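You operate a simulated robot arm through the tools that you are given. There is no shell and no other tool. Be economical: measure what you need, move in short steps, check, and stop when the job is done.

You are at the controls of a simulated two-armed robot. One attempt, no reset.

TASK
On the top of the green bench, fold the green scarf in half, so that its two long edges meet.

The check looks at the end state, three seconds after you hand in, the way a careful person would. Anything else that was tipped, shoved, dropped, spilled or broken makes it a failure. Flat cloth is picked up by pressing the open fingertips on it (5 to 10 N) and closing them slowly along it; thin cloth reads only 2 to 8 mm in the jaws.

THE ROBOT
Two 7-joint arms with two-finger parallel grippers on one trunk, on a base that drives. Base frame: it is fixed to the floor where the robot stands at the start and does not move with it; the origin is under the middle of the robot, x ahead of it, y to its left, z up; the surface under the hand at the start is at about z = 0.78. Readings come in m, rad, newtons and seconds.
The left shoulder is at the start at [0.07, 0.163, 1.095], the right one opposite. With the tool pointing down near the work surface each hand reaches from about 0.4 to 0.88 m from the robot's upright axis, wherever it stands, measured 20 degrees to its own side. Places, roughly: top of the green bench [0.6, -0.8, 0.8]. Payload 3.43 kg a hand.
The TCP of each hand is the grasp point between the finger pads, 0.034 m short of the fingertips. In the tool frame z runs along the fingers and y along their closing line. The gripper opens to 0.128 m. The fingers are 0.024 m wide and 0.012 m thick; the gripper's body (0.048 by 0.13 m) begins 0.096 m behind the TCP.
Orientation is told as [roll, pitch, yaw] about the base's x, y, z axes, in that order, counted from this pose: with the fingers straight down and closing along the base's y, the tool's x points along the base's -x, its y along +y and its z along -z.

THE INTERFACE
- The arms move only by the tool move_arm. It takes "left_steps", "right_steps" or both (then of equal length, played together; a hand with none holds still); each is a list of rows, each a list of 6 numbers: the shift along the base's x, y, z in m, then the turn, a rotation vector about the base's x, y, z in rad. In form: [[tx, ty, tz, ax, ay, az], ...]. A call has 1 to 8 rows; each row shifts and turns the commanded pose from where the row before left it. "left_grip" and "right_grip" are, for a hand that has rows, the finger opening in m, from 0 to 0.128, set as the call begins (left out, the last holds). Each row takes 0.2 s and may step no farther than 0.05 m and 0.15 rad from the row before; otherwise, or with a gripper value out of range, the whole call is refused. Where a pose cannot be reached the arm comes as near as it can. A force on the tool above 40 N (or 10 N above the force at the start of the call, whichever is more), or a blocked arm, ends the call early, and 0.2 s more pass. Each finger travels about 0.153 m/s and halts on what it meets, pressing with about 22 N; the grip force reading is that of the motor and also rises with nothing between the fingers. The clock runs only during rows and for 0.2 s after the last one: add rows that do not move to give the fingers time. The reply holds the time, the measured pose of the TCP, the force on the tool along the base axes, the opening and the grip force, in the units named above and with some noise, with the torque about the TCP (base axes, N m) and any sound that the robot's microphone picked up, and new pictures: "views" is both (left out), scene, wrist or none (wrist: the cameras of the hands that moved).
- Cameras (640 x 400 px; columns grow to the right, rows downward): "scene" is now at [0.1292, 0.0241, 1.3087]; the picture's right is [0.26, -0.97, 0.00], its down [-0.68, -0.18, -0.71] and it looks along [0.68, 0.18, -0.71] (base axes); focal length 279 px, centre (320, 200). "left" rides on the left gripper at [0.076, 0.011, -0.16] in its tool frame; the picture's right is [-0.15, 0.99, 0.00], its down [-0.88, -0.13, -0.46] and it looks along [-0.45, -0.07, 0.89] (tool axes); focal length 234 px, centre (320, 200). "right" rides on the right gripper at [0.076, -0.011, -0.16] in its tool frame; the picture's right is [0.15, 0.99, 0.00], its down [-0.88, 0.13, -0.46] and it looks along [-0.45, 0.07, 0.89] (tool axes); focal length 234 px, centre (320, 200). There is no depth. A picture from a camera that has moved, and an enlarged one, comes with that camera's place and axes in the base frame and with its lens.
- raise_lower(by): slides the trunk up (or, below 0, down) by that many m; the arms and the scene camera ride with it, the base frame stays. It gives what a move gives, with no picture.
- base_move(legs): drives the robot by 1 to 6 legs, each [ahead, left, turn to the left] in m, m and rad, along the robot's own axes; the way and the turn of a leg run together, so that a leg with both is an arc; at most 1.5 m and 3.142 rad a leg. The arms and the cameras ride along, it lands a little off, and it stops where it bumps. It gives what a move gives, and a new picture of the scene camera.
- aim_head(pan, tilt): turns the head with the scene camera to pan (to the left, within 1.501 rad either way) and tilt (down, from -0.506 to 1.204), counted from straight ahead of the robot. It gives what a move gives, and a new picture of the scene camera.
- zoom(camera, box): a new picture of the part [left, top, right, bottom] of that camera's present view, enlarged. It takes no simulated time.
- finish_job(): hands the job in; it is judged then, once.

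Go step by step. Nothing tells you exact positions but the pictures and the camera data: compare them with the known pose of the tool, close in by small moves and look again before you grip or let go. The budget is 120 turns and 260 pictures, counting those below and the enlarged ones. Unless the task says otherwise, let go and move clear before handing in, and close with one line.

The tools are called by a JSON object that holds its "fn" and its "kwargs". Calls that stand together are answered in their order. move_arm: Moves the arms, as the interface text tells. Its arguments: {"type":"object","properties":{"left_steps":{"type":"array"},"left_grip":{"type":"number"},"right_steps":{"type":"array"},"right_grip":{"type":"number"},"views":{"type":"string","enum":["both","scene","wrist","none"]}},"required":[]} The other tools are called the same way: raise_lower (by) slides the trunk up or down; base_move (legs) drives the base; aim_head (pan, tilt) turns the head that bears the scene camera; zoom (camera, box) takes an enlarged picture of a part of a camera's view; finish_job () hands the job in.

At the start:

```text
time_s: 0.0
left_position: [0.4837, 0.3474, 0.9617]
left_tool_rot: [0.0, 0.001, -0.001]
left_force: [0.8, -0.3, 0.1]
left_torque: [0.0, -0.01, 0.01]
left_grip_width: 0.1281
left_grasp_force: 0.1
right_position: [0.5982, -0.146, 0.9653]
right_tool_rot: [0.002, 0.0, 0.001]
right_force: [0.2, 1.2, -0.4]
right_torque: [-0.01, -0.01, 0.02]
right_grip_width: 0.1278
right_grasp_force: 0.2
trunk travel left (down, up): [-0.575, 0.365]
robot x, y, heading: [0.0013, 0.0026, 0.005]
head pan, tilt: [0.262, 0.782]
```

scene: 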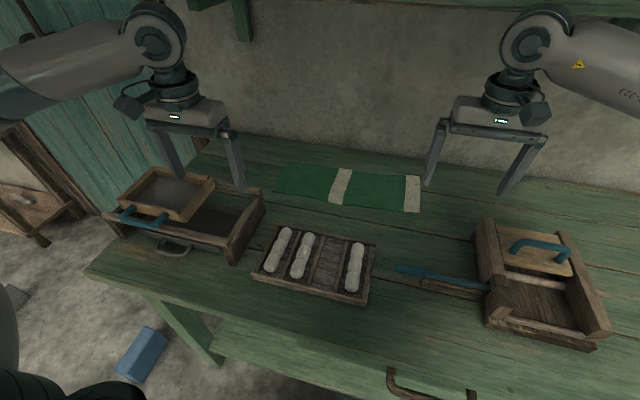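
right: 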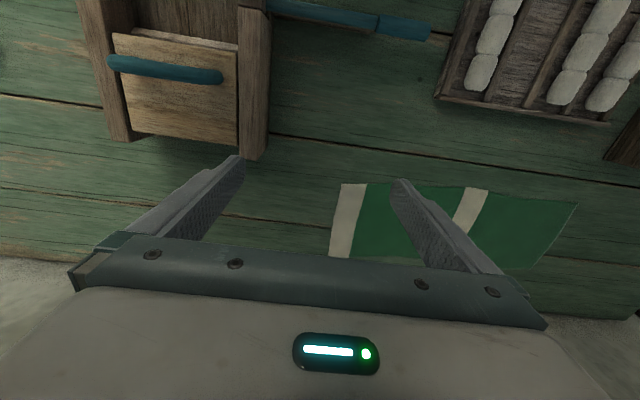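
left: 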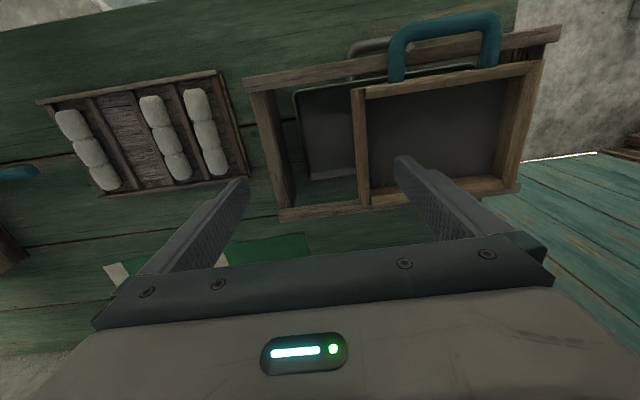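

I see the green scarf with its white stripes lying flat towards the far side of the bench. Its corners are at about x 0.64–0.82 and y -0.09 to 0.32, and I'll look closer to measure it.

{"fn": "aim_head", "kwargs": {"pan": 0.13, "tilt": 0.72}}

{"fn": "zoom", "kwargs": {"camera": "scene", "box": [200, 100, 440, 250]}}

```text
time_s: 0.7
left_position: [0.4822, 0.3469, 0.9622]
left_tool_rot: [0.001, 0.003, 0.001]
left_force: [0.5, -0.6, -0.7]
left_torque: [-0.01, -0.02, -0.02]
left_grip_width: 0.1282
left_grasp_force: 0.0
right_position: [0.5973, -0.146, 0.9647]
right_tool_rot: [0.001, 0.0, 0.001]
right_force: [0.3, -0.6, -1.0]
right_torque: [0.02, 0.04, 0.02]
right_grip_width: 0.1281
right_grasp_force: 0.1
trunk travel left (down, up): [-0.575, 0.365]
robot x, y, heading: [-0.0, 0.0014, -0.0]
head pan, tilt: [0.129, 0.721]
camera scene: at [0.1339, 0.0139, 1.3138], right [0.13, -0.99, 0.0], down [-0.65, -0.09, -0.75], along [0.74, 0.1, -0.66], focal length 279 px, centre (320, 200)
```

scene: 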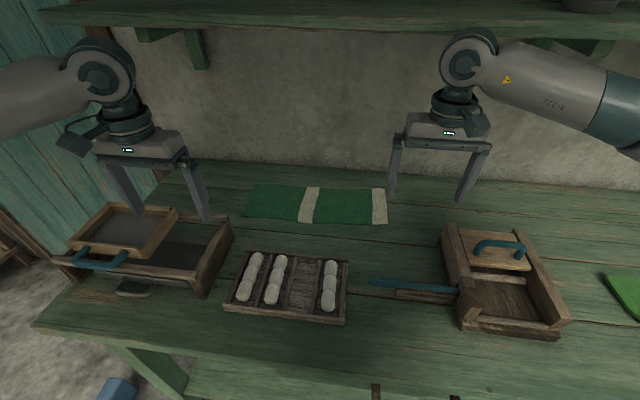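

```text
2.67 times, centred on (320, 175) of scene
camera zoom: at [0.1339, 0.0139, 1.3138], right [0.13, -0.99, 0.0], down [-0.65, -0.09, -0.75], along [0.74, 0.1, -0.66], focal length 743 px, centre (320, 267)
```

zoom: 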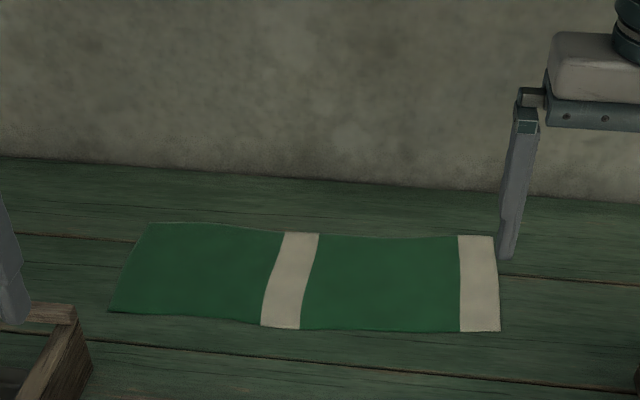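

A second bright green item shows at the right edge of the picture, so I have to find out which one is the scarf. I'll turn the head that way.

{"fn": "aim_head", "kwargs": {"pan": -0.8, "tilt": 0.72}}

```text
time_s: 1.9
left_position: [0.4842, 0.3475, 0.9621]
left_tool_rot: [0.0, 0.002, 0.0]
left_force: [-0.3, -0.1, -0.5]
left_torque: [0.01, 0.02, 0.01]
left_grip_width: 0.1281
left_grasp_force: 0.0
right_position: [0.5989, -0.1448, 0.9648]
right_tool_rot: [0.0, 0.0, 0.0]
right_force: [0.2, 1.0, 0.4]
right_torque: [-0.01, -0.02, 0.0]
right_grip_width: 0.1278
right_grasp_force: 0.0
trunk travel left (down, up): [-0.575, 0.365]
robot x, y, heading: [0.0018, -0.0017, -0.0]
head pan, tilt: [-0.799, 0.721]
camera scene: at [0.1092, -0.0573, 1.3138], right [-0.72, -0.7, 0.0], down [-0.46, 0.47, -0.75], along [0.52, -0.54, -0.66], focal length 279 px, centre (320, 200)
```

scene: 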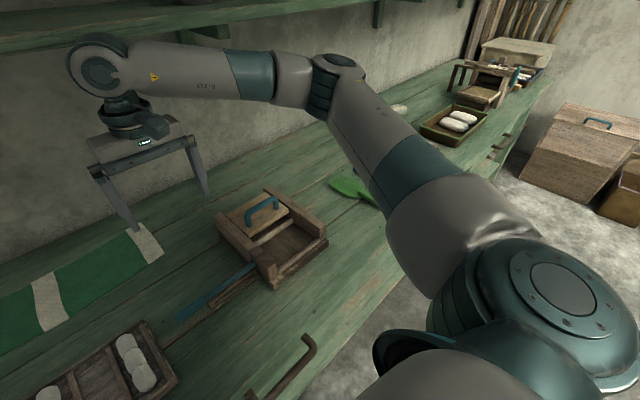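

{"fn": "zoom", "kwargs": {"camera": "scene", "box": [290, 130, 410, 230]}}

{"fn": "zoom", "kwargs": {"camera": "scene", "box": [370, 20, 570, 150]}}

```text
4.00 times, centred on (350, 180) of scene
camera zoom: at [0.1092, -0.0573, 1.3138], right [-0.72, -0.7, 0.0], down [-0.46, 0.47, -0.75], along [0.52, -0.54, -0.66], focal length 1114 px, centre (200, 280)
```

zoom: 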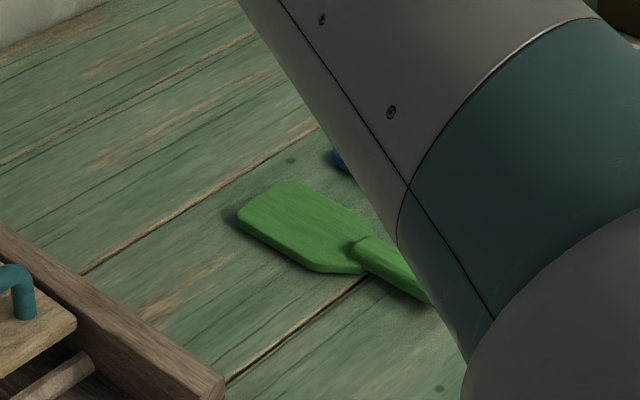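

```text
3.08 times, centred on (470, 85) of scene
camera zoom: at [0.1092, -0.0573, 1.3138], right [-0.72, -0.7, 0.0], down [-0.46, 0.47, -0.75], along [0.52, -0.54, -0.66], focal length 857 px, centre (-142, 554)
```

zoom: 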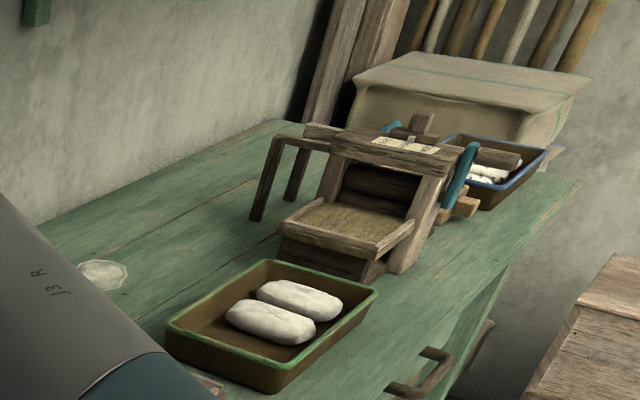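

The bright green item is only a dough scraper, so the striped cloth is the scarf. It measures about 0.395 by 0.15 m, with its far edge near x 0.79–0.81. Next I'll check how much room the shelf above leaves.

{"fn": "aim_head", "kwargs": {"pan": 0.13, "tilt": 0.2}}

```text
time_s: 3.1
left_position: [0.4841, 0.3472, 0.9619]
left_tool_rot: [0.001, 0.003, 0.0]
left_force: [0.9, -0.4, 0.4]
left_torque: [-0.01, 0.02, 0.01]
left_grip_width: 0.1281
left_grasp_force: 0.1
right_position: [0.5973, -0.1459, 0.9644]
right_tool_rot: [0.001, -0.002, -0.002]
right_force: [0.7, -0.1, 0.0]
right_torque: [0.02, -0.02, 0.04]
right_grip_width: 0.1281
right_grasp_force: 0.1
trunk travel left (down, up): [-0.575, 0.365]
robot x, y, heading: [0.0026, 0.0046, 0.001]
head pan, tilt: [0.129, 0.201]
camera scene: at [0.143, 0.0149, 1.3609], right [0.13, -0.99, 0.0], down [-0.2, -0.03, -0.98], along [0.97, 0.13, -0.2], focal length 279 px, centre (320, 200)
```

scene: 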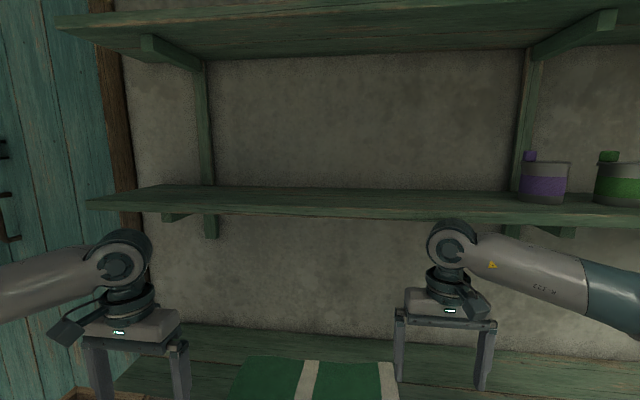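

The shelf underside is near z 1.2 and its front is at about x 0.73, so the wrists fit beneath it if I stay low. I'll turn both grippers so they close along x, cameras inward, and bring them above the scarf's ends. The plan is to grip the far edge and fold it towards the near edge.

{"fn": "move_arm", "kwargs": {"left_steps": [[0.014, -0.0065, 0, 0, 0, 0.1428], [0.014, -0.0065, 0, 0, 0, 0.1428], [0.014, -0.0065, 0, 0, 0, 0.1428], [0.014, -0.0065, 0, 0, 0, 0.1428], [0.014, -0.0065, 0, 0, 0, 0.1428], [0.014, -0.0065, 0, 0, 0, 0.1428]], "right_steps": [[0.005, 0.0065, 0, 0, 0, -0.1428], [0.005, 0.0065, 0, 0, 0, -0.1428], [0.005, 0.0065, 0, 0, 0, -0.1428], [0.005, 0.0065, 0, 0, 0, -0.1428], [0.005, 0.0065, 0, 0, 0, -0.1428], [0.005, 0.0065, 0, 0, 0, -0.1428]], "views": "none"}}

{"fn": "move_arm", "kwargs": {"left_steps": [[0.014, -0.0065, 0, 0, 0, 0.1428], [0.014, -0.0065, 0, 0, 0, 0.1428], [0.014, -0.0065, 0, 0, 0, 0.1428], [0.014, -0.0065, 0, 0, 0, 0.1428], [0.014, -0.0065, 0, 0, 0, 0.1428]], "right_steps": [[0.005, 0.0065, 0, 0, 0, -0.1428], [0.005, 0.0065, 0, 0, 0, -0.1428], [0.005, 0.0065, 0, 0, 0, -0.1428], [0.005, 0.0065, 0, 0, 0, -0.1428], [0.005, 0.0065, 0, 0, 0, -0.1428]], "views": "wrist"}}

{"fn": "aim_head", "kwargs": {"pan": 0.13, "tilt": 0.65}}

```text
time_s: 4.5
left_position: [0.5676, 0.3081, 0.9621]
left_tool_rot: [0.001, 0.002, 0.86]
left_force: [1.2, -1.1, 0.2]
left_torque: [-0.03, 0.01, -0.04]
left_grip_width: 0.1278
left_grasp_force: 0.0
right_position: [0.6276, -0.1054, 0.9638]
right_tool_rot: [0.001, 0.001, -0.859]
right_force: [0.3, 0.3, -0.3]
right_torque: [0.0, 0.03, -0.03]
right_grip_width: 0.128
right_grasp_force: 0.2
trunk travel left (down, up): [-0.575, 0.365]
robot x, y, heading: [-0.0006, -0.0004, -0.0]
head pan, tilt: [0.129, 0.201]
```

```text
time_s: 5.9
left_position: [0.6247, 0.2515, 0.9768]
left_tool_rot: [-0.014, -0.007, 1.554]
left_force: [-0.4, 0.6, -0.4]
left_torque: [-0.04, -0.04, 0.02]
left_grip_width: 0.1282
left_grasp_force: 0.1
right_position: [0.6287, -0.0999, 0.9657]
right_tool_rot: [0.001, -0.003, -1.585]
right_force: [-0.2, 0.3, 0.0]
right_torque: [0.02, 0.01, -0.01]
right_grip_width: 0.1279
right_grasp_force: 0.0
trunk travel left (down, up): [-0.575, 0.365]
robot x, y, heading: [-0.0022, -0.0022, -0.017]
head pan, tilt: [0.129, 0.201]
stopped in row 5 (left hand): the arm was blocked; the commanded pose is now the measured one
camera right: at [0.6175, -0.0234, 1.1254], right [0.99, 0.13, 0.0], down [0.12, -0.88, 0.46], along [0.06, -0.45, -0.89], focal length 234 px, centre (320, 200)
camera left: at [0.6109, 0.1749, 1.1362], right [-0.99, 0.16, -0.01], down [0.14, 0.88, 0.46], along [0.09, 0.46, -0.89], focal length 234 px, centre (320, 200)
```

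right: 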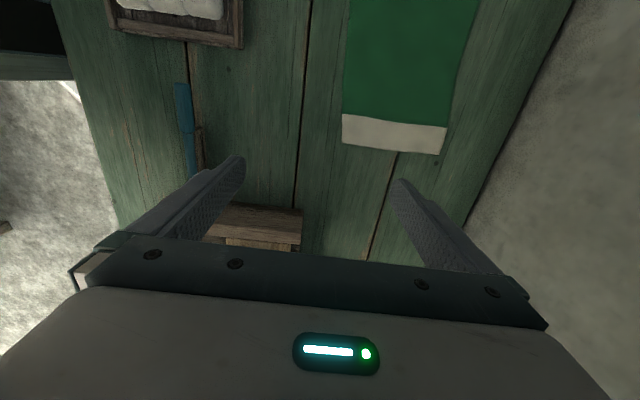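
left: 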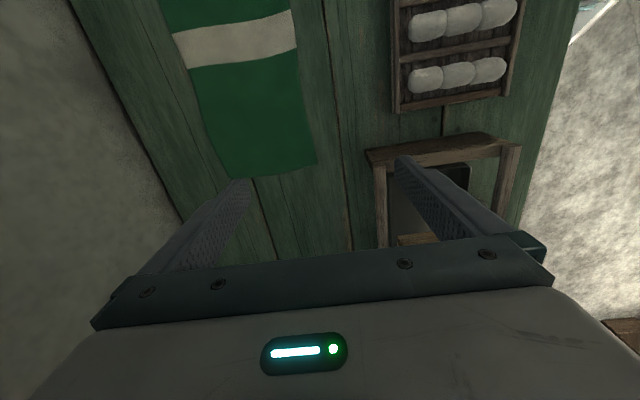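

```text
time_s: 6.8
left_position: [0.626, 0.2515, 0.9761]
left_tool_rot: [-0.018, -0.011, 1.556]
left_force: [-0.5, -0.2, -0.2]
left_torque: [0.02, -0.01, 0.05]
left_grip_width: 0.1281
left_grasp_force: 0.0
right_position: [0.6297, -0.0991, 0.9659]
right_tool_rot: [0.004, 0.002, -1.579]
right_force: [0.2, -0.7, 0.2]
right_torque: [0.01, 0.03, 0.0]
right_grip_width: 0.1276
right_grasp_force: 0.1
trunk travel left (down, up): [-0.575, 0.365]
robot x, y, heading: [-0.0007, -0.0052, -0.014]
head pan, tilt: [0.129, 0.649]
camera scene: at [0.1149, -0.0036, 1.322], right [0.11, -0.99, -0.01], down [-0.59, -0.06, -0.81], along [0.8, 0.1, -0.59], focal length 279 px, centre (320, 200)
```

scene: 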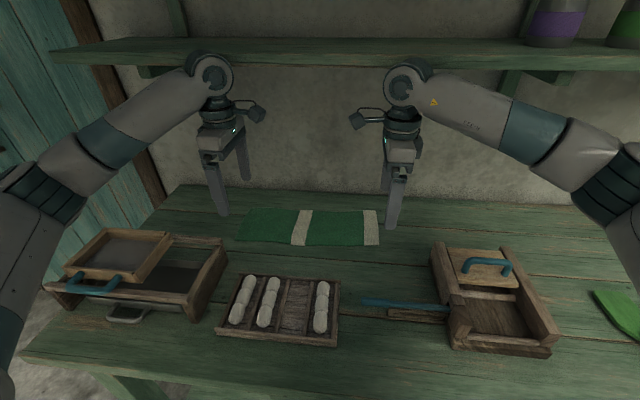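

The left arm was blocked, most likely with its wrist against the shelf's front edge. I'll pull it back and lower both hands.

{"fn": "move_arm", "kwargs": {"left_steps": [[-0.03, 0, -0.01, 0, 0, 0], [-0.01, 0, -0.04, 0, 0, 0], [0, 0, -0.04, 0, 0, 0]], "right_steps": [[-0.03, 0, -0.01, 0, 0, 0], [-0.01, 0, -0.04, 0, 0, 0], [0, 0, -0.03, 0, 0, 0]], "views": "scene"}}

```text
time_s: 7.6
left_position: [0.5995, 0.2686, 0.8714]
left_tool_rot: [0.001, 0.003, 1.564]
left_force: [0.2, 0.7, 1.4]
left_torque: [-0.03, 0.02, 0.01]
left_grip_width: 0.1278
left_grasp_force: 0.1
right_position: [0.6079, -0.0835, 0.8738]
right_tool_rot: [-0.015, -0.01, -1.577]
right_force: [-0.4, -0.5, 0.8]
right_torque: [-0.05, 0.0, -0.01]
right_grip_width: 0.1281
right_grasp_force: 0.1
trunk travel left (down, up): [-0.575, 0.365]
robot x, y, heading: [0.0006, 0.001, -0.013]
head pan, tilt: [0.129, 0.649]
camera scene: at [0.1385, 0.0136, 1.3196], right [0.12, -0.99, 0.0], down [-0.6, -0.07, -0.79], along [0.79, 0.09, -0.61], focal length 279 px, centre (320, 200)
```

scene: 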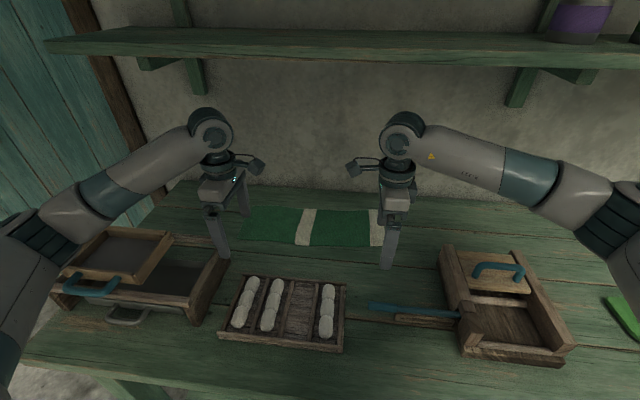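

Both arms are free again and the wrists sit below the shelf. I'll narrow the jaws and move forward low, until they hover over the far edge.

{"fn": "move_arm", "kwargs": {"left_steps": [[0.045, 0, 0, 0, 0, 0], [0.045, 0.002, 0, 0, 0, 0], [0.045, 0.002, 0, 0, 0, 0], [0.04, 0, 0, 0, 0, 0], [0, 0, 0, 0, 0, 0]], "right_steps": [[0.045, 0, 0, 0, 0, 0], [0.045, 0.002, 0, 0, 0, 0], [0.045, 0.002, 0, 0, 0, 0], [0.045, 0.002, 0, 0, 0, 0], [0, 0, 0, 0, 0, 0]], "left_grip": 0.04, "right_grip": 0.04}}

```text
time_s: 8.8
left_position: [0.774, 0.2697, 0.8721]
left_tool_rot: [-0.001, 0.0, 1.56]
left_force: [-0.9, -0.3, 0.5]
left_torque: [0.03, -0.02, -0.04]
left_grip_width: 0.0398
left_grasp_force: 0.0
right_position: [0.7854, -0.0787, 0.877]
right_tool_rot: [-0.01, -0.009, -1.575]
right_force: [-0.1, 0.5, 0.1]
right_torque: [0.01, -0.03, -0.02]
right_grip_width: 0.0397
right_grasp_force: 0.0
trunk travel left (down, up): [-0.575, 0.365]
robot x, y, heading: [-0.0031, -0.0026, -0.013]
head pan, tilt: [0.129, 0.649]
camera scene: at [0.1337, 0.0103, 1.3201], right [0.12, -0.99, 0.0], down [-0.6, -0.07, -0.8], along [0.79, 0.09, -0.6], focal length 279 px, centre (320, 200)
camera right: at [0.7745, -0.0019, 1.0366], right [0.99, 0.14, -0.01], down [0.13, -0.88, 0.46], along [0.05, -0.46, -0.89], focal length 234 px, centre (320, 200)
camera left: at [0.7614, 0.1923, 1.0339], right [-0.99, 0.16, 0.0], down [0.14, 0.88, 0.46], along [0.07, 0.45, -0.89], focal length 234 px, centre (320, 200)
```

scene: 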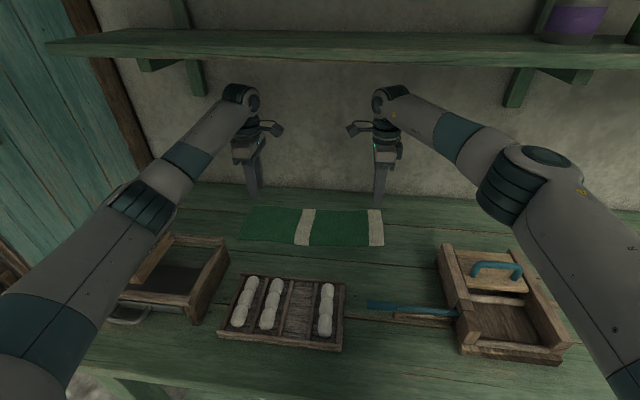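
right: 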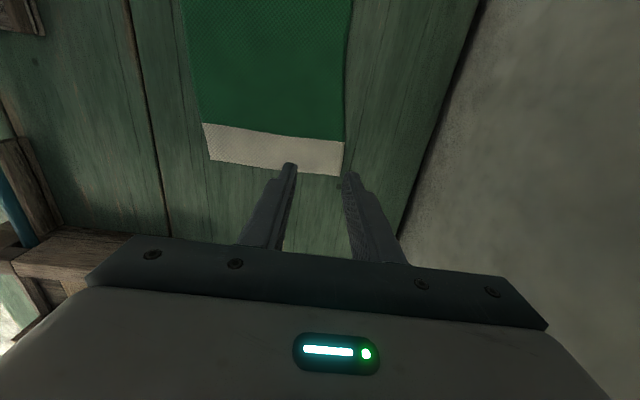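
left: 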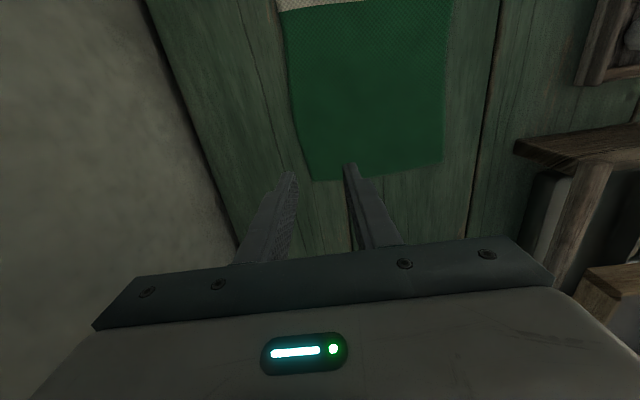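

The wrist cameras confirm the far corners at about (0.787, 0.296) and (0.809, -0.100). I'll set the openings to 0.034, line up so the outer fingertip just overlaps the edge, and go down close to the surface.

{"fn": "move_arm", "kwargs": {"left_steps": [[-0.008, 0, -0.02, 0, 0, 0], [0, 0, -0.02, 0, 0, 0], [0, 0, -0.01, 0, 0, 0], [0, 0, 0, 0, 0, 0]], "right_steps": [[0.001, 0.003, -0.02, 0, 0, 0], [0, 0.002, -0.02, 0, 0, 0], [0, 0, -0.015, 0, 0, 0], [0, 0, 0, 0, 0, 0]], "left_grip": 0.034, "right_grip": 0.034, "views": "wrist"}}

```text
time_s: 9.8
left_position: [0.7647, 0.2681, 0.821]
left_tool_rot: [0.0, 0.003, 1.561]
left_force: [-0.1, 0.4, 0.0]
left_torque: [-0.02, 0.01, 0.02]
left_grip_width: 0.0342
left_grasp_force: 0.0
right_position: [0.787, -0.0727, 0.8213]
right_tool_rot: [-0.012, -0.009, -1.575]
right_force: [0.4, -1.2, -0.7]
right_torque: [-0.02, -0.01, -0.01]
right_grip_width: 0.0339
right_grasp_force: 0.0
trunk travel left (down, up): [-0.575, 0.365]
robot x, y, heading: [0.0009, 0.0006, -0.015]
head pan, tilt: [0.129, 0.649]
camera right: at [0.7766, 0.0033, 0.9807], right [0.99, 0.14, -0.01], down [0.13, -0.88, 0.46], along [0.05, -0.46, -0.89], focal length 234 px, centre (320, 200)
camera left: at [0.7536, 0.1935, 0.9826], right [-0.99, 0.15, 0.0], down [0.14, 0.88, 0.46], along [0.07, 0.45, -0.89], focal length 234 px, centre (320, 200)
```

right: 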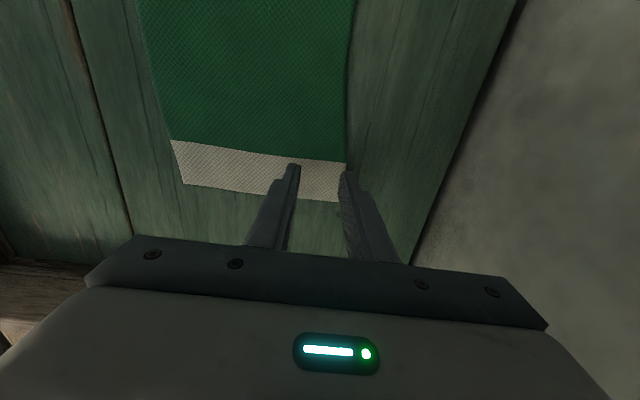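
left: 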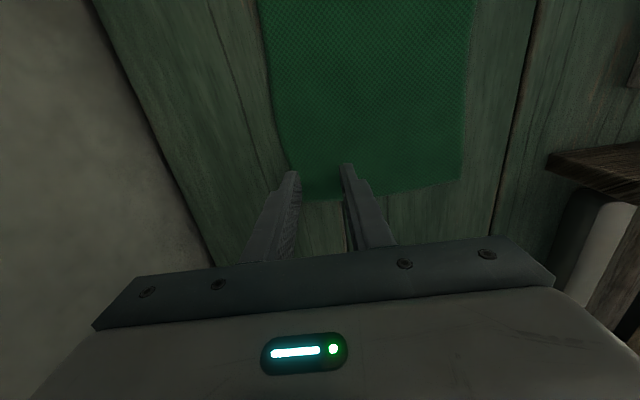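

The outer fingers are right at the cloth's edge. Now I'll lower in small steps to feel for contact.

{"fn": "move_arm", "kwargs": {"left_steps": [[0, 0, -0.004, 0, 0, 0], [0, 0, -0.002, 0, 0, 0], [0, 0, -0.002, 0, 0, 0]], "right_steps": [[0, 0, -0.004, 0, 0, 0], [0, 0, -0.002, 0, 0, 0], [0, 0, -0.002, 0, 0, 0]], "views": "none"}}

```text
time_s: 10.6
left_position: [0.7633, 0.2699, 0.8166]
left_tool_rot: [-0.002, 0.001, 1.563]
left_force: [1.1, 0.8, -0.1]
left_torque: [0.01, 0.0, 0.02]
left_grip_width: 0.0342
left_grasp_force: 0.2
right_position: [0.7854, -0.0729, 0.8161]
right_tool_rot: [-0.009, -0.007, -1.576]
right_force: [0.9, 1.7, 11.6]
right_torque: [0.08, -0.25, 0.01]
right_grip_width: 0.0343
right_grasp_force: 0.3
trunk travel left (down, up): [-0.575, 0.365]
robot x, y, heading: [0.0016, -0.0011, -0.01]
head pan, tilt: [0.129, 0.649]
```

{"fn": "move_arm", "kwargs": {"left_steps": [[0, 0, -0.0015, 0, 0, 0], [0, 0, -0.001, 0, 0, 0]], "right_steps": [[0, 0, 0.0005, 0, 0, 0], [0, 0, 0, 0, 0, 0]], "views": "none"}}

```text
time_s: 11.2
left_position: [0.7641, 0.2686, 0.8151]
left_tool_rot: [-0.004, 0.003, 1.562]
left_force: [1.0, 0.5, 11.2]
left_torque: [0.09, 0.07, 0.0]
left_grip_width: 0.0336
left_grasp_force: 0.1
right_position: [0.7843, -0.0726, 0.8158]
right_tool_rot: [-0.01, -0.009, -1.577]
right_force: [-1.2, -0.2, 11.1]
right_torque: [0.09, -0.14, 0.02]
right_grip_width: 0.0328
right_grasp_force: 0.1
trunk travel left (down, up): [-0.575, 0.365]
robot x, y, heading: [0.0018, 0.0019, -0.01]
head pan, tilt: [0.129, 0.649]
```

Both hands press with about 11 N. I'll ease off slightly and close slowly, in stages.

{"fn": "move_arm", "kwargs": {"left_steps": [[0, 0, 0.0003, 0, 0, 0]], "right_steps": [[0, 0, 0.0003, 0, 0, 0]], "left_grip": 0.027, "right_grip": 0.027, "views": "none"}}

{"fn": "move_arm", "kwargs": {"left_steps": [[0, 0, 0, 0, 0, 0]], "right_steps": [[0, 0, 0, 0, 0, 0]], "left_grip": 0.02, "right_grip": 0.02, "views": "wrist"}}

```text
time_s: 11.6
left_position: [0.7643, 0.2698, 0.8157]
left_tool_rot: [-0.003, 0.0, 1.562]
left_force: [0.1, -0.6, 12.7]
left_torque: [0.06, 0.08, 0.02]
left_grip_width: 0.0259
left_grasp_force: 0.0
right_position: [0.7843, -0.0736, 0.8161]
right_tool_rot: [-0.011, -0.008, -1.576]
right_force: [-2.5, 1.0, 10.6]
right_torque: [0.06, -0.11, 0.0]
right_grip_width: 0.0259
right_grasp_force: 0.1
trunk travel left (down, up): [-0.575, 0.365]
robot x, y, heading: [-0.0027, -0.0031, -0.015]
head pan, tilt: [0.129, 0.649]
```

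```text
time_s: 12.0
left_position: [0.7633, 0.2686, 0.8162]
left_tool_rot: [-0.003, -0.001, 1.562]
left_force: [0.0, 0.2, 14.8]
left_torque: [0.06, 0.05, -0.01]
left_grip_width: 0.0197
left_grasp_force: 0.0
right_position: [0.7836, -0.0737, 0.8153]
right_tool_rot: [-0.009, -0.009, -1.576]
right_force: [-1.0, -0.7, 8.8]
right_torque: [0.06, -0.01, 0.0]
right_grip_width: 0.0186
right_grasp_force: 0.0
trunk travel left (down, up): [-0.575, 0.365]
robot x, y, heading: [-0.0072, -0.0042, -0.014]
head pan, tilt: [0.129, 0.649]
camera right: at [0.7736, 0.003, 0.9754], right [0.99, 0.14, -0.01], down [0.13, -0.88, 0.46], along [0.06, -0.46, -0.89], focal length 234 px, centre (320, 200)
camera left: at [0.7516, 0.1927, 0.9762], right [-0.99, 0.15, 0.0], down [0.14, 0.88, 0.46], along [0.07, 0.45, -0.89], focal length 234 px, centre (320, 200)
```

right: 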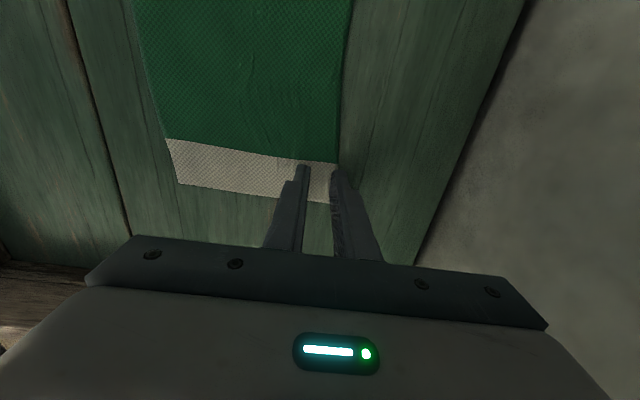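
left: 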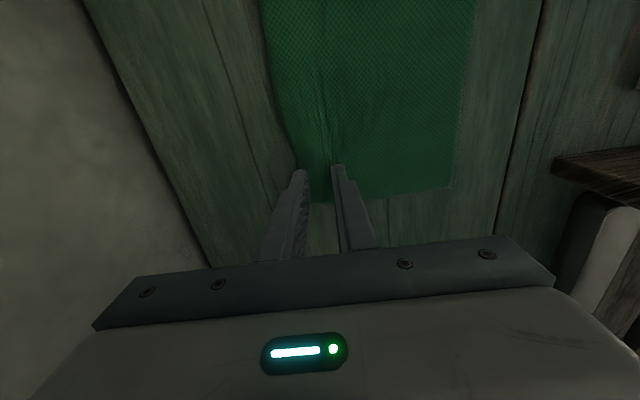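

The cloth is buckling up between the fingers, so I'll keep closing.

{"fn": "move_arm", "kwargs": {"left_steps": [[0, 0, 0.0004, 0, 0, 0]], "right_steps": [[0, 0, 0, 0, 0, 0]], "left_grip": 0.013, "right_grip": 0.013, "views": "none"}}

{"fn": "move_arm", "kwargs": {"left_steps": [[0, 0, 0, 0, 0, 0]], "right_steps": [[0, 0, 0, 0, 0, 0]], "left_grip": 0.007, "right_grip": 0.007, "views": "none"}}

{"fn": "move_arm", "kwargs": {"left_steps": [[0, 0, 0, 0, 0, 0], [0, 0, 0, 0, 0, 0]], "right_steps": [[0, 0, 0, 0, 0, 0], [0, 0, 0, 0, 0, 0]], "left_grip": 0, "right_grip": 0, "views": "wrist"}}

```text
time_s: 12.4
left_position: [0.7629, 0.2678, 0.8163]
left_tool_rot: [-0.004, 0.002, 1.562]
left_force: [-0.3, -1.4, 12.8]
left_torque: [-0.02, 0.02, 0.01]
left_grip_width: 0.0127
left_grasp_force: 9.1
right_position: [0.7835, -0.0745, 0.8145]
right_tool_rot: [-0.009, -0.007, -1.577]
right_force: [-1.2, 2.0, 9.2]
right_torque: [0.09, -0.04, -0.02]
right_grip_width: 0.0111
right_grasp_force: 0.1
trunk travel left (down, up): [-0.575, 0.365]
robot x, y, heading: [-0.0034, -0.0033, -0.011]
head pan, tilt: [0.129, 0.649]
```

```text
time_s: 12.8
left_position: [0.7633, 0.2696, 0.8156]
left_tool_rot: [-0.003, 0.001, 1.563]
left_force: [0.3, -2.6, 12.6]
left_torque: [-0.05, -0.02, 0.03]
left_grip_width: 0.0104
left_grasp_force: 21.5
right_position: [0.7845, -0.0739, 0.8152]
right_tool_rot: [-0.009, -0.007, -1.575]
right_force: [-0.5, 1.5, 10.5]
right_torque: [0.13, -0.02, 0.0]
right_grip_width: 0.0048
right_grasp_force: 0.0
trunk travel left (down, up): [-0.575, 0.365]
robot x, y, heading: [-0.0037, -0.0009, -0.013]
head pan, tilt: [0.129, 0.649]
```

```text
time_s: 13.4
left_position: [0.7637, 0.2688, 0.8158]
left_tool_rot: [-0.003, -0.001, 1.562]
left_force: [0.4, -4.2, 13.4]
left_torque: [-0.07, 0.01, 0.05]
left_grip_width: 0.0105
left_grasp_force: 21.8
right_position: [0.7848, -0.0738, 0.8158]
right_tool_rot: [-0.007, -0.008, -1.576]
right_force: [1.4, 1.6, 9.5]
right_torque: [0.12, -0.06, -0.01]
right_grip_width: 0.0
right_grasp_force: 22.1
trunk travel left (down, up): [-0.575, 0.365]
robot x, y, heading: [-0.0026, -0.0037, -0.01]
head pan, tilt: [0.129, 0.649]
camera right: at [0.7739, 0.003, 0.9754], right [0.99, 0.14, -0.01], down [0.13, -0.88, 0.46], along [0.06, -0.46, -0.89], focal length 234 px, centre (320, 200)
camera left: at [0.7516, 0.1922, 0.9763], right [-0.99, 0.16, 0.0], down [0.14, 0.88, 0.46], along [0.07, 0.45, -0.89], focal length 234 px, centre (320, 200)
```

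right: 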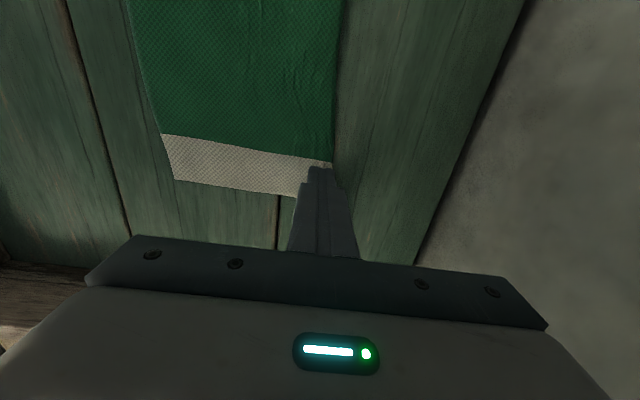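
left: 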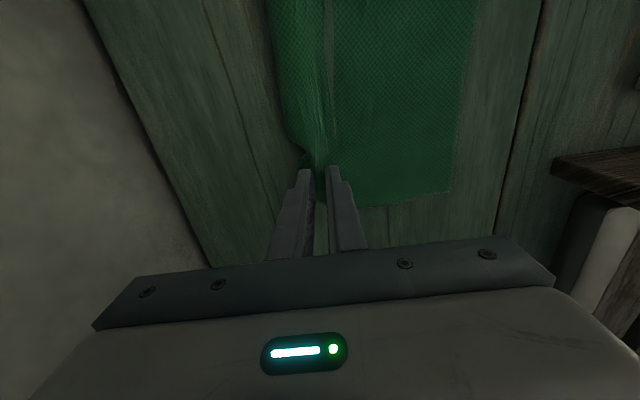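

The right jaw missed the cloth, since it reads 0. The left reads 10 mm, which suggests it is bunched. I'll look closely at both.

{"fn": "zoom", "kwargs": {"camera": "left", "box": [240, 100, 400, 220]}}

{"fn": "zoom", "kwargs": {"camera": "right", "box": [240, 100, 400, 220]}}

```text
3.33 times, centred on (320, 160) of left
camera zoom: at [0.7516, 0.1922, 0.9763], right [-0.99, 0.16, 0.0], down [0.14, 0.88, 0.46], along [0.07, 0.45, -0.89], focal length 781 px, centre (320, 333)
```

zoom: 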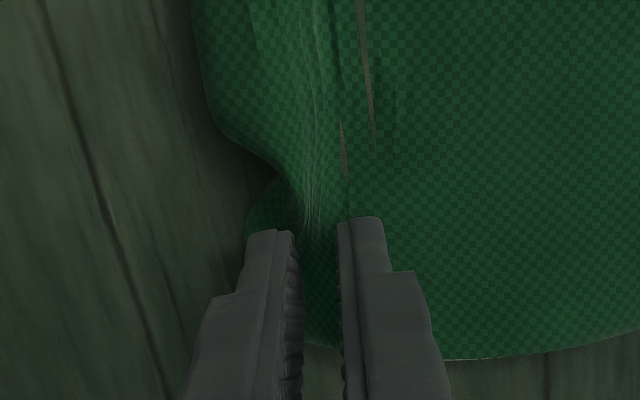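

```text
3.33 times, centred on (320, 160) of right
camera zoom: at [0.7739, 0.003, 0.9754], right [0.99, 0.14, -0.01], down [0.13, -0.88, 0.46], along [0.06, -0.46, -0.89], focal length 781 px, centre (320, 333)
```

zoom: 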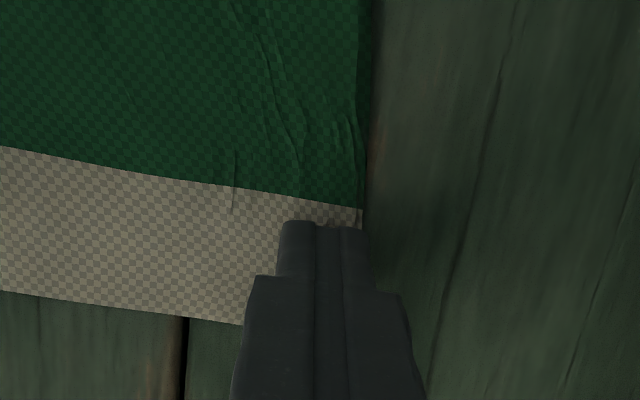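

The left hand has a ridge right at the edge, which is usable. The right fingers slid the edge under themselves, so I'll lift, reopen, and look again slightly further in.

{"fn": "move_arm", "kwargs": {"right_steps": [[0, 0, 0.01, 0, 0, 0], [-0.006, 0, 0, 0, 0, 0], [0, 0, 0, 0, 0, 0]], "right_grip": 0.036, "views": "none"}}

{"fn": "zoom", "kwargs": {"camera": "right", "box": [200, 80, 440, 230]}}

```text
time_s: 14.2
left_position: [0.7639, 0.2682, 0.8153]
left_tool_rot: [-0.005, 0.001, 1.56]
left_force: [-1.3, -2.3, 16.7]
left_torque: [-0.01, 0.04, 0.0]
left_grip_width: 0.0102
left_grasp_force: 22.4
right_position: [0.778, -0.0741, 0.8263]
right_tool_rot: [-0.012, -0.007, -1.576]
right_force: [0.9, 0.2, 0.4]
right_torque: [0.01, -0.03, 0.02]
right_grip_width: 0.0358
right_grasp_force: 0.1
trunk travel left (down, up): [-0.575, 0.365]
robot x, y, heading: [-0.006, -0.0015, -0.014]
head pan, tilt: [0.129, 0.649]
```

```text
2.67 times, centred on (320, 155) of right
camera zoom: at [0.7678, 0.0029, 0.9856], right [0.99, 0.14, -0.01], down [0.13, -0.88, 0.46], along [0.06, -0.46, -0.89], focal length 624 px, centre (320, 320)
```

zoom: 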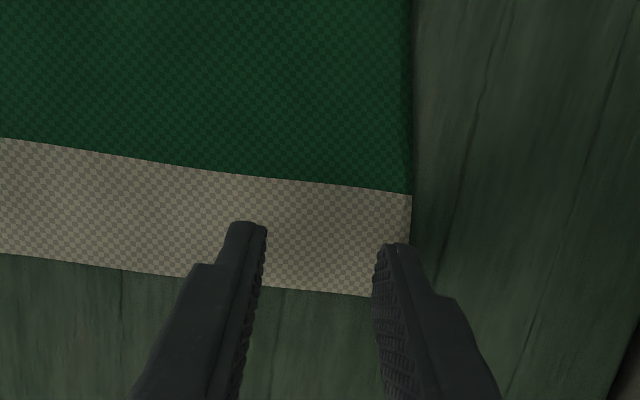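

The outer finger now overlaps the cloth by about 8 mm. I'll press down again.

{"fn": "move_arm", "kwargs": {"right_steps": [[0, 0, -0.006, 0, 0, 0], [0, 0, -0.004, 0, 0, 0], [0, 0, -0.0005, 0, 0, 0]], "views": "none"}}

{"fn": "move_arm", "kwargs": {"right_steps": [[0, 0, 0, 0, 0, 0]], "right_grip": 0.03, "views": "none"}}

{"fn": "move_arm", "kwargs": {"right_steps": [[0, 0, 0, 0, 0, 0]], "right_grip": 0.024, "views": "none"}}

{"fn": "zoom", "kwargs": {"camera": "right", "box": [200, 80, 440, 230]}}

```text
time_s: 15.0
left_position: [0.763, 0.2686, 0.8154]
left_tool_rot: [-0.003, -0.001, 1.562]
left_force: [0.7, -1.1, 17.0]
left_torque: [-0.03, -0.07, -0.05]
left_grip_width: 0.0105
left_grasp_force: 21.7
right_position: [0.7783, -0.0733, 0.816]
right_tool_rot: [-0.008, -0.008, -1.577]
right_force: [-0.2, -1.6, 4.8]
right_torque: [0.02, -0.12, -0.01]
right_grip_width: 0.0358
right_grasp_force: 0.1
trunk travel left (down, up): [-0.575, 0.365]
robot x, y, heading: [-0.0033, -0.0012, -0.016]
head pan, tilt: [0.129, 0.649]
```

```text
time_s: 15.4
left_position: [0.7641, 0.2687, 0.8153]
left_tool_rot: [-0.002, 0.0, 1.561]
left_force: [1.6, -1.1, 16.3]
left_torque: [0.02, -0.09, 0.01]
left_grip_width: 0.0103
left_grasp_force: 21.8
right_position: [0.7789, -0.0734, 0.8162]
right_tool_rot: [-0.01, -0.007, -1.575]
right_force: [0.0, 0.1, 5.0]
right_torque: [0.0, -0.11, 0.01]
right_grip_width: 0.0295
right_grasp_force: 0.0
trunk travel left (down, up): [-0.575, 0.365]
robot x, y, heading: [-0.0, -0.0017, -0.014]
head pan, tilt: [0.129, 0.649]
```

```text
time_s: 15.8
left_position: [0.764, 0.2684, 0.8173]
left_tool_rot: [-0.004, -0.001, 1.561]
left_force: [2.5, -1.3, 16.4]
left_torque: [-0.02, -0.07, 0.0]
left_grip_width: 0.01
left_grasp_force: 22.2
right_position: [0.7785, -0.073, 0.8155]
right_tool_rot: [-0.008, -0.007, -1.577]
right_force: [-0.5, 0.0, 6.4]
right_torque: [0.05, -0.07, -0.01]
right_grip_width: 0.0233
right_grasp_force: 0.1
trunk travel left (down, up): [-0.575, 0.365]
robot x, y, heading: [-0.0019, 0.0001, -0.013]
head pan, tilt: [0.129, 0.649]
```

```text
2.67 times, centred on (320, 155) of right
camera zoom: at [0.7682, 0.0034, 0.9756], right [0.99, 0.14, -0.01], down [0.13, -0.88, 0.46], along [0.06, -0.46, -0.89], focal length 624 px, centre (320, 320)
```

zoom: 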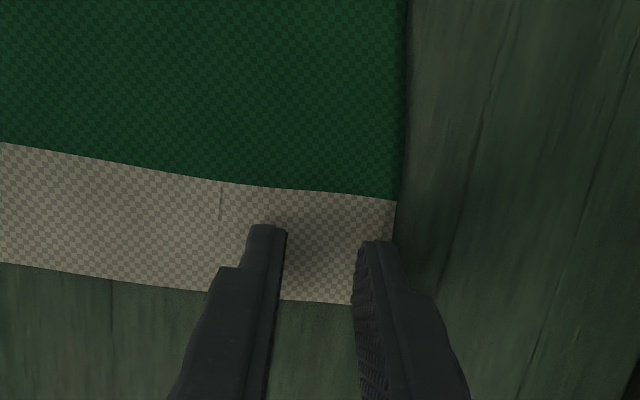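

{"fn": "move_arm", "kwargs": {"right_steps": [[0, 0, -0.0005, 0, 0, 0]], "right_grip": 0.017, "views": "none"}}

{"fn": "move_arm", "kwargs": {"right_steps": [[0, 0, 0, 0, 0, 0]], "right_grip": 0.011, "views": "none"}}

{"fn": "zoom", "kwargs": {"camera": "right", "box": [200, 80, 440, 230]}}

```text
time_s: 16.2
left_position: [0.7623, 0.2682, 0.8158]
left_tool_rot: [-0.003, 0.0, 1.561]
left_force: [3.1, -0.9, 13.5]
left_torque: [0.0, -0.09, 0.01]
left_grip_width: 0.0104
left_grasp_force: 22.3
right_position: [0.7785, -0.0745, 0.8155]
right_tool_rot: [-0.009, -0.006, -1.578]
right_force: [-0.4, 0.1, 10.9]
right_torque: [0.01, -0.03, 0.01]
right_grip_width: 0.0154
right_grasp_force: 0.0
trunk travel left (down, up): [-0.575, 0.365]
robot x, y, heading: [-0.0046, -0.0001, -0.013]
head pan, tilt: [0.129, 0.649]
```

```text
time_s: 16.6
left_position: [0.7638, 0.2678, 0.8147]
left_tool_rot: [-0.003, 0.0, 1.563]
left_force: [2.2, -1.2, 14.0]
left_torque: [0.01, -0.07, -0.01]
left_grip_width: 0.0102
left_grasp_force: 22.5
right_position: [0.7772, -0.0733, 0.8154]
right_tool_rot: [-0.009, -0.007, -1.575]
right_force: [-0.7, -0.8, 13.1]
right_torque: [0.07, -0.03, 0.02]
right_grip_width: 0.0091
right_grasp_force: 0.1
trunk travel left (down, up): [-0.575, 0.365]
robot x, y, heading: [0.0006, -0.0056, -0.014]
head pan, tilt: [0.129, 0.649]
```

```text
2.67 times, centred on (320, 155) of right
camera zoom: at [0.768, 0.0035, 0.9754], right [0.99, 0.14, -0.01], down [0.13, -0.88, 0.46], along [0.06, -0.46, -0.89], focal length 624 px, centre (320, 320)
```

zoom: 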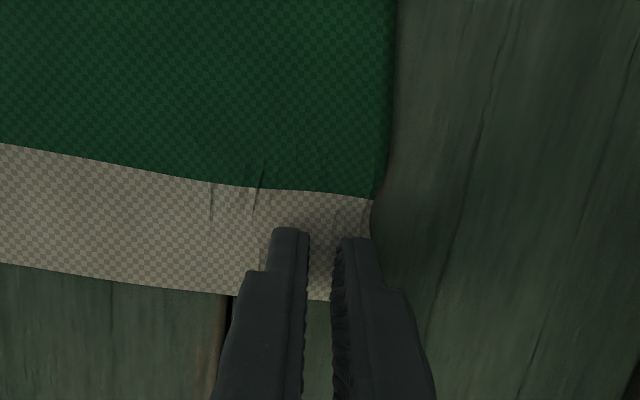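

{"fn": "move_arm", "kwargs": {"right_steps": [[0, 0, 0, 0, 0, 0]], "right_grip": 0.005, "views": "none"}}

{"fn": "move_arm", "kwargs": {"right_steps": [[0, 0, 0, 0, 0, 0], [0, 0, 0, 0, 0, 0]], "right_grip": 0.0, "views": "none"}}

{"fn": "zoom", "kwargs": {"camera": "right", "box": [200, 80, 440, 230]}}

```text
time_s: 17.0
left_position: [0.7628, 0.2688, 0.8157]
left_tool_rot: [-0.003, -0.001, 1.562]
left_force: [2.8, -0.2, 12.2]
left_torque: [0.01, -0.08, 0.01]
left_grip_width: 0.0101
left_grasp_force: 22.4
right_position: [0.7788, -0.0726, 0.8154]
right_tool_rot: [-0.009, -0.007, -1.577]
right_force: [-1.2, -0.4, 14.3]
right_torque: [0.06, -0.02, 0.0]
right_grip_width: 0.0025
right_grasp_force: 0.0
trunk travel left (down, up): [-0.575, 0.365]
robot x, y, heading: [0.002, -0.0031, -0.011]
head pan, tilt: [0.129, 0.649]
```

```text
time_s: 17.6
left_position: [0.7634, 0.2693, 0.816]
left_tool_rot: [-0.004, 0.001, 1.561]
left_force: [3.1, -1.8, 11.7]
left_torque: [0.0, -0.06, -0.02]
left_grip_width: 0.01
left_grasp_force: 22.2
right_position: [0.779, -0.0735, 0.8141]
right_tool_rot: [-0.009, -0.006, -1.577]
right_force: [2.6, -0.8, 16.2]
right_torque: [0.06, -0.08, -0.02]
right_grip_width: 0.0003
right_grasp_force: 21.7
trunk travel left (down, up): [-0.575, 0.365]
robot x, y, heading: [-0.0008, -0.004, -0.011]
head pan, tilt: [0.129, 0.649]
```

```text
2.67 times, centred on (320, 155) of right
camera zoom: at [0.768, 0.0036, 0.9753], right [0.99, 0.14, -0.01], down [0.13, -0.88, 0.46], along [0.06, -0.46, -0.89], focal length 624 px, centre (320, 320)
```

zoom: 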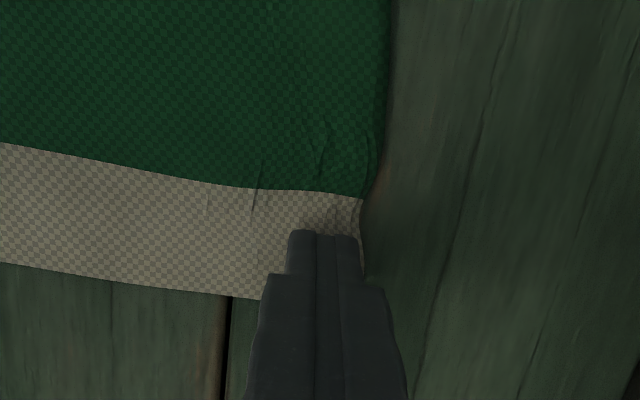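

It missed again because the outer finger carries most of the force on this hand. I'll lift, reopen, tilt it slightly so the inner finger presses more, and overlap further.

{"fn": "move_arm", "kwargs": {"right_steps": [[0, 0, 0.01, 0, 0, 0], [-0.002, 0, 0, 0, -0.02, 0], [0, 0, 0, 0, 0, 0]], "right_grip": 0.04, "views": "none"}}

{"fn": "zoom", "kwargs": {"camera": "right", "box": [200, 80, 440, 230]}}

```text
time_s: 18.4
left_position: [0.7636, 0.2691, 0.8153]
left_tool_rot: [-0.002, 0.001, 1.562]
left_force: [-1.8, -1.6, 17.1]
left_torque: [0.03, 0.06, 0.0]
left_grip_width: 0.0101
left_grasp_force: 22.1
right_position: [0.7777, -0.0729, 0.8239]
right_tool_rot: [0.011, -0.005, -1.577]
right_force: [0.4, -1.0, -0.4]
right_torque: [0.0, -0.03, -0.04]
right_grip_width: 0.04
right_grasp_force: 0.0
trunk travel left (down, up): [-0.575, 0.365]
robot x, y, heading: [-0.0022, -0.0031, -0.006]
head pan, tilt: [0.129, 0.649]
```

```text
2.67 times, centred on (320, 155) of right
camera zoom: at [0.7637, 0.0032, 0.9843], right [0.99, 0.14, 0.01], down [0.12, -0.88, 0.46], along [0.07, -0.46, -0.89], focal length 624 px, centre (320, 320)
```

zoom: 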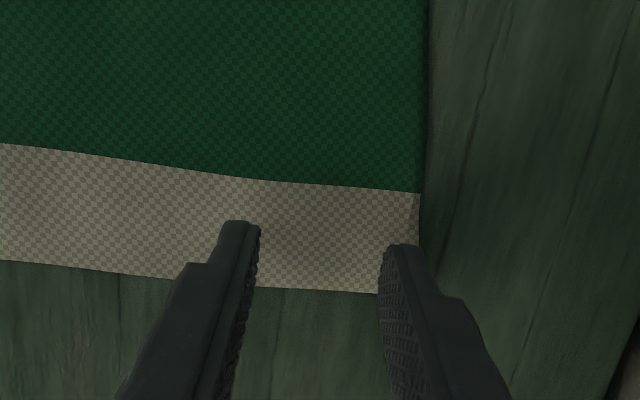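

The earlier reading confirms the outer fingertip was the lower one. Now the inner one is, with about 10 mm of overlap, so I'll press and close again.

{"fn": "move_arm", "kwargs": {"right_steps": [[0, 0, -0.005, 0, 0, 0], [0, 0, -0.003, 0, 0, 0], [0, 0, -0.0015, 0, 0, 0]], "views": "none"}}

{"fn": "move_arm", "kwargs": {"right_steps": [[0, 0, -0.0005, 0, 0, 0]], "right_grip": 0.034, "views": "none"}}

{"fn": "move_arm", "kwargs": {"right_steps": [[0, 0, 0, 0, 0, 0]], "right_grip": 0.027, "views": "none"}}

{"fn": "zoom", "kwargs": {"camera": "right", "box": [200, 80, 440, 230]}}

```text
time_s: 19.2
left_position: [0.7634, 0.2686, 0.8156]
left_tool_rot: [-0.004, 0.0, 1.563]
left_force: [-2.0, -0.2, 17.2]
left_torque: [0.05, 0.06, 0.03]
left_grip_width: 0.0102
left_grasp_force: 22.5
right_position: [0.7767, -0.0717, 0.8167]
right_tool_rot: [0.01, -0.007, -1.579]
right_force: [-0.2, -1.2, 5.2]
right_torque: [-0.03, 0.1, 0.04]
right_grip_width: 0.0397
right_grasp_force: 0.1
trunk travel left (down, up): [-0.575, 0.365]
robot x, y, heading: [-0.0013, 0.0003, -0.011]
head pan, tilt: [0.129, 0.649]
```

```text
time_s: 19.6
left_position: [0.7638, 0.2683, 0.8148]
left_tool_rot: [-0.002, -0.001, 1.562]
left_force: [0.1, -0.4, 13.7]
left_torque: [0.04, -0.01, 0.02]
left_grip_width: 0.0101
left_grasp_force: 21.9
right_position: [0.7778, -0.0736, 0.8157]
right_tool_rot: [0.012, -0.006, -1.578]
right_force: [1.1, 1.2, 10.5]
right_torque: [0.04, 0.2, 0.01]
right_grip_width: 0.0332
right_grasp_force: 0.1
trunk travel left (down, up): [-0.575, 0.365]
robot x, y, heading: [-0.0028, -0.0015, -0.015]
head pan, tilt: [0.129, 0.649]
```

```text
time_s: 20.0
left_position: [0.7634, 0.2678, 0.8145]
left_tool_rot: [-0.003, 0.0, 1.562]
left_force: [2.1, -0.6, 12.9]
left_torque: [0.0, -0.04, 0.0]
left_grip_width: 0.0104
left_grasp_force: 22.2
right_position: [0.7777, -0.0726, 0.8157]
right_tool_rot: [0.011, -0.006, -1.577]
right_force: [1.7, 0.9, 14.3]
right_torque: [0.04, 0.15, 0.0]
right_grip_width: 0.0255
right_grasp_force: 0.0
trunk travel left (down, up): [-0.575, 0.365]
robot x, y, heading: [0.0018, -0.0004, -0.017]
head pan, tilt: [0.129, 0.649]
```

```text
2.67 times, centred on (320, 155) of right
camera zoom: at [0.7633, 0.0038, 0.9753], right [0.99, 0.14, 0.01], down [0.12, -0.88, 0.46], along [0.07, -0.46, -0.89], focal length 624 px, centre (320, 320)
```

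zoom: 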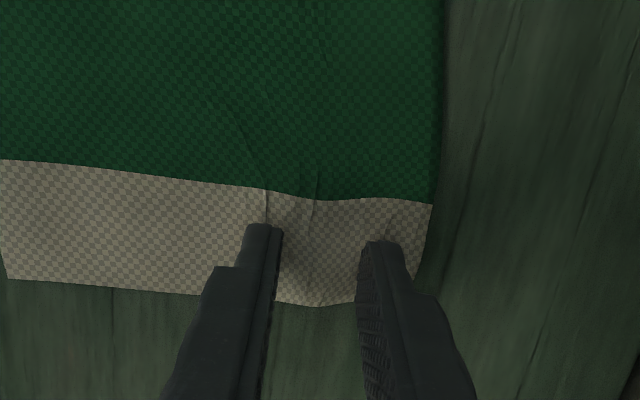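

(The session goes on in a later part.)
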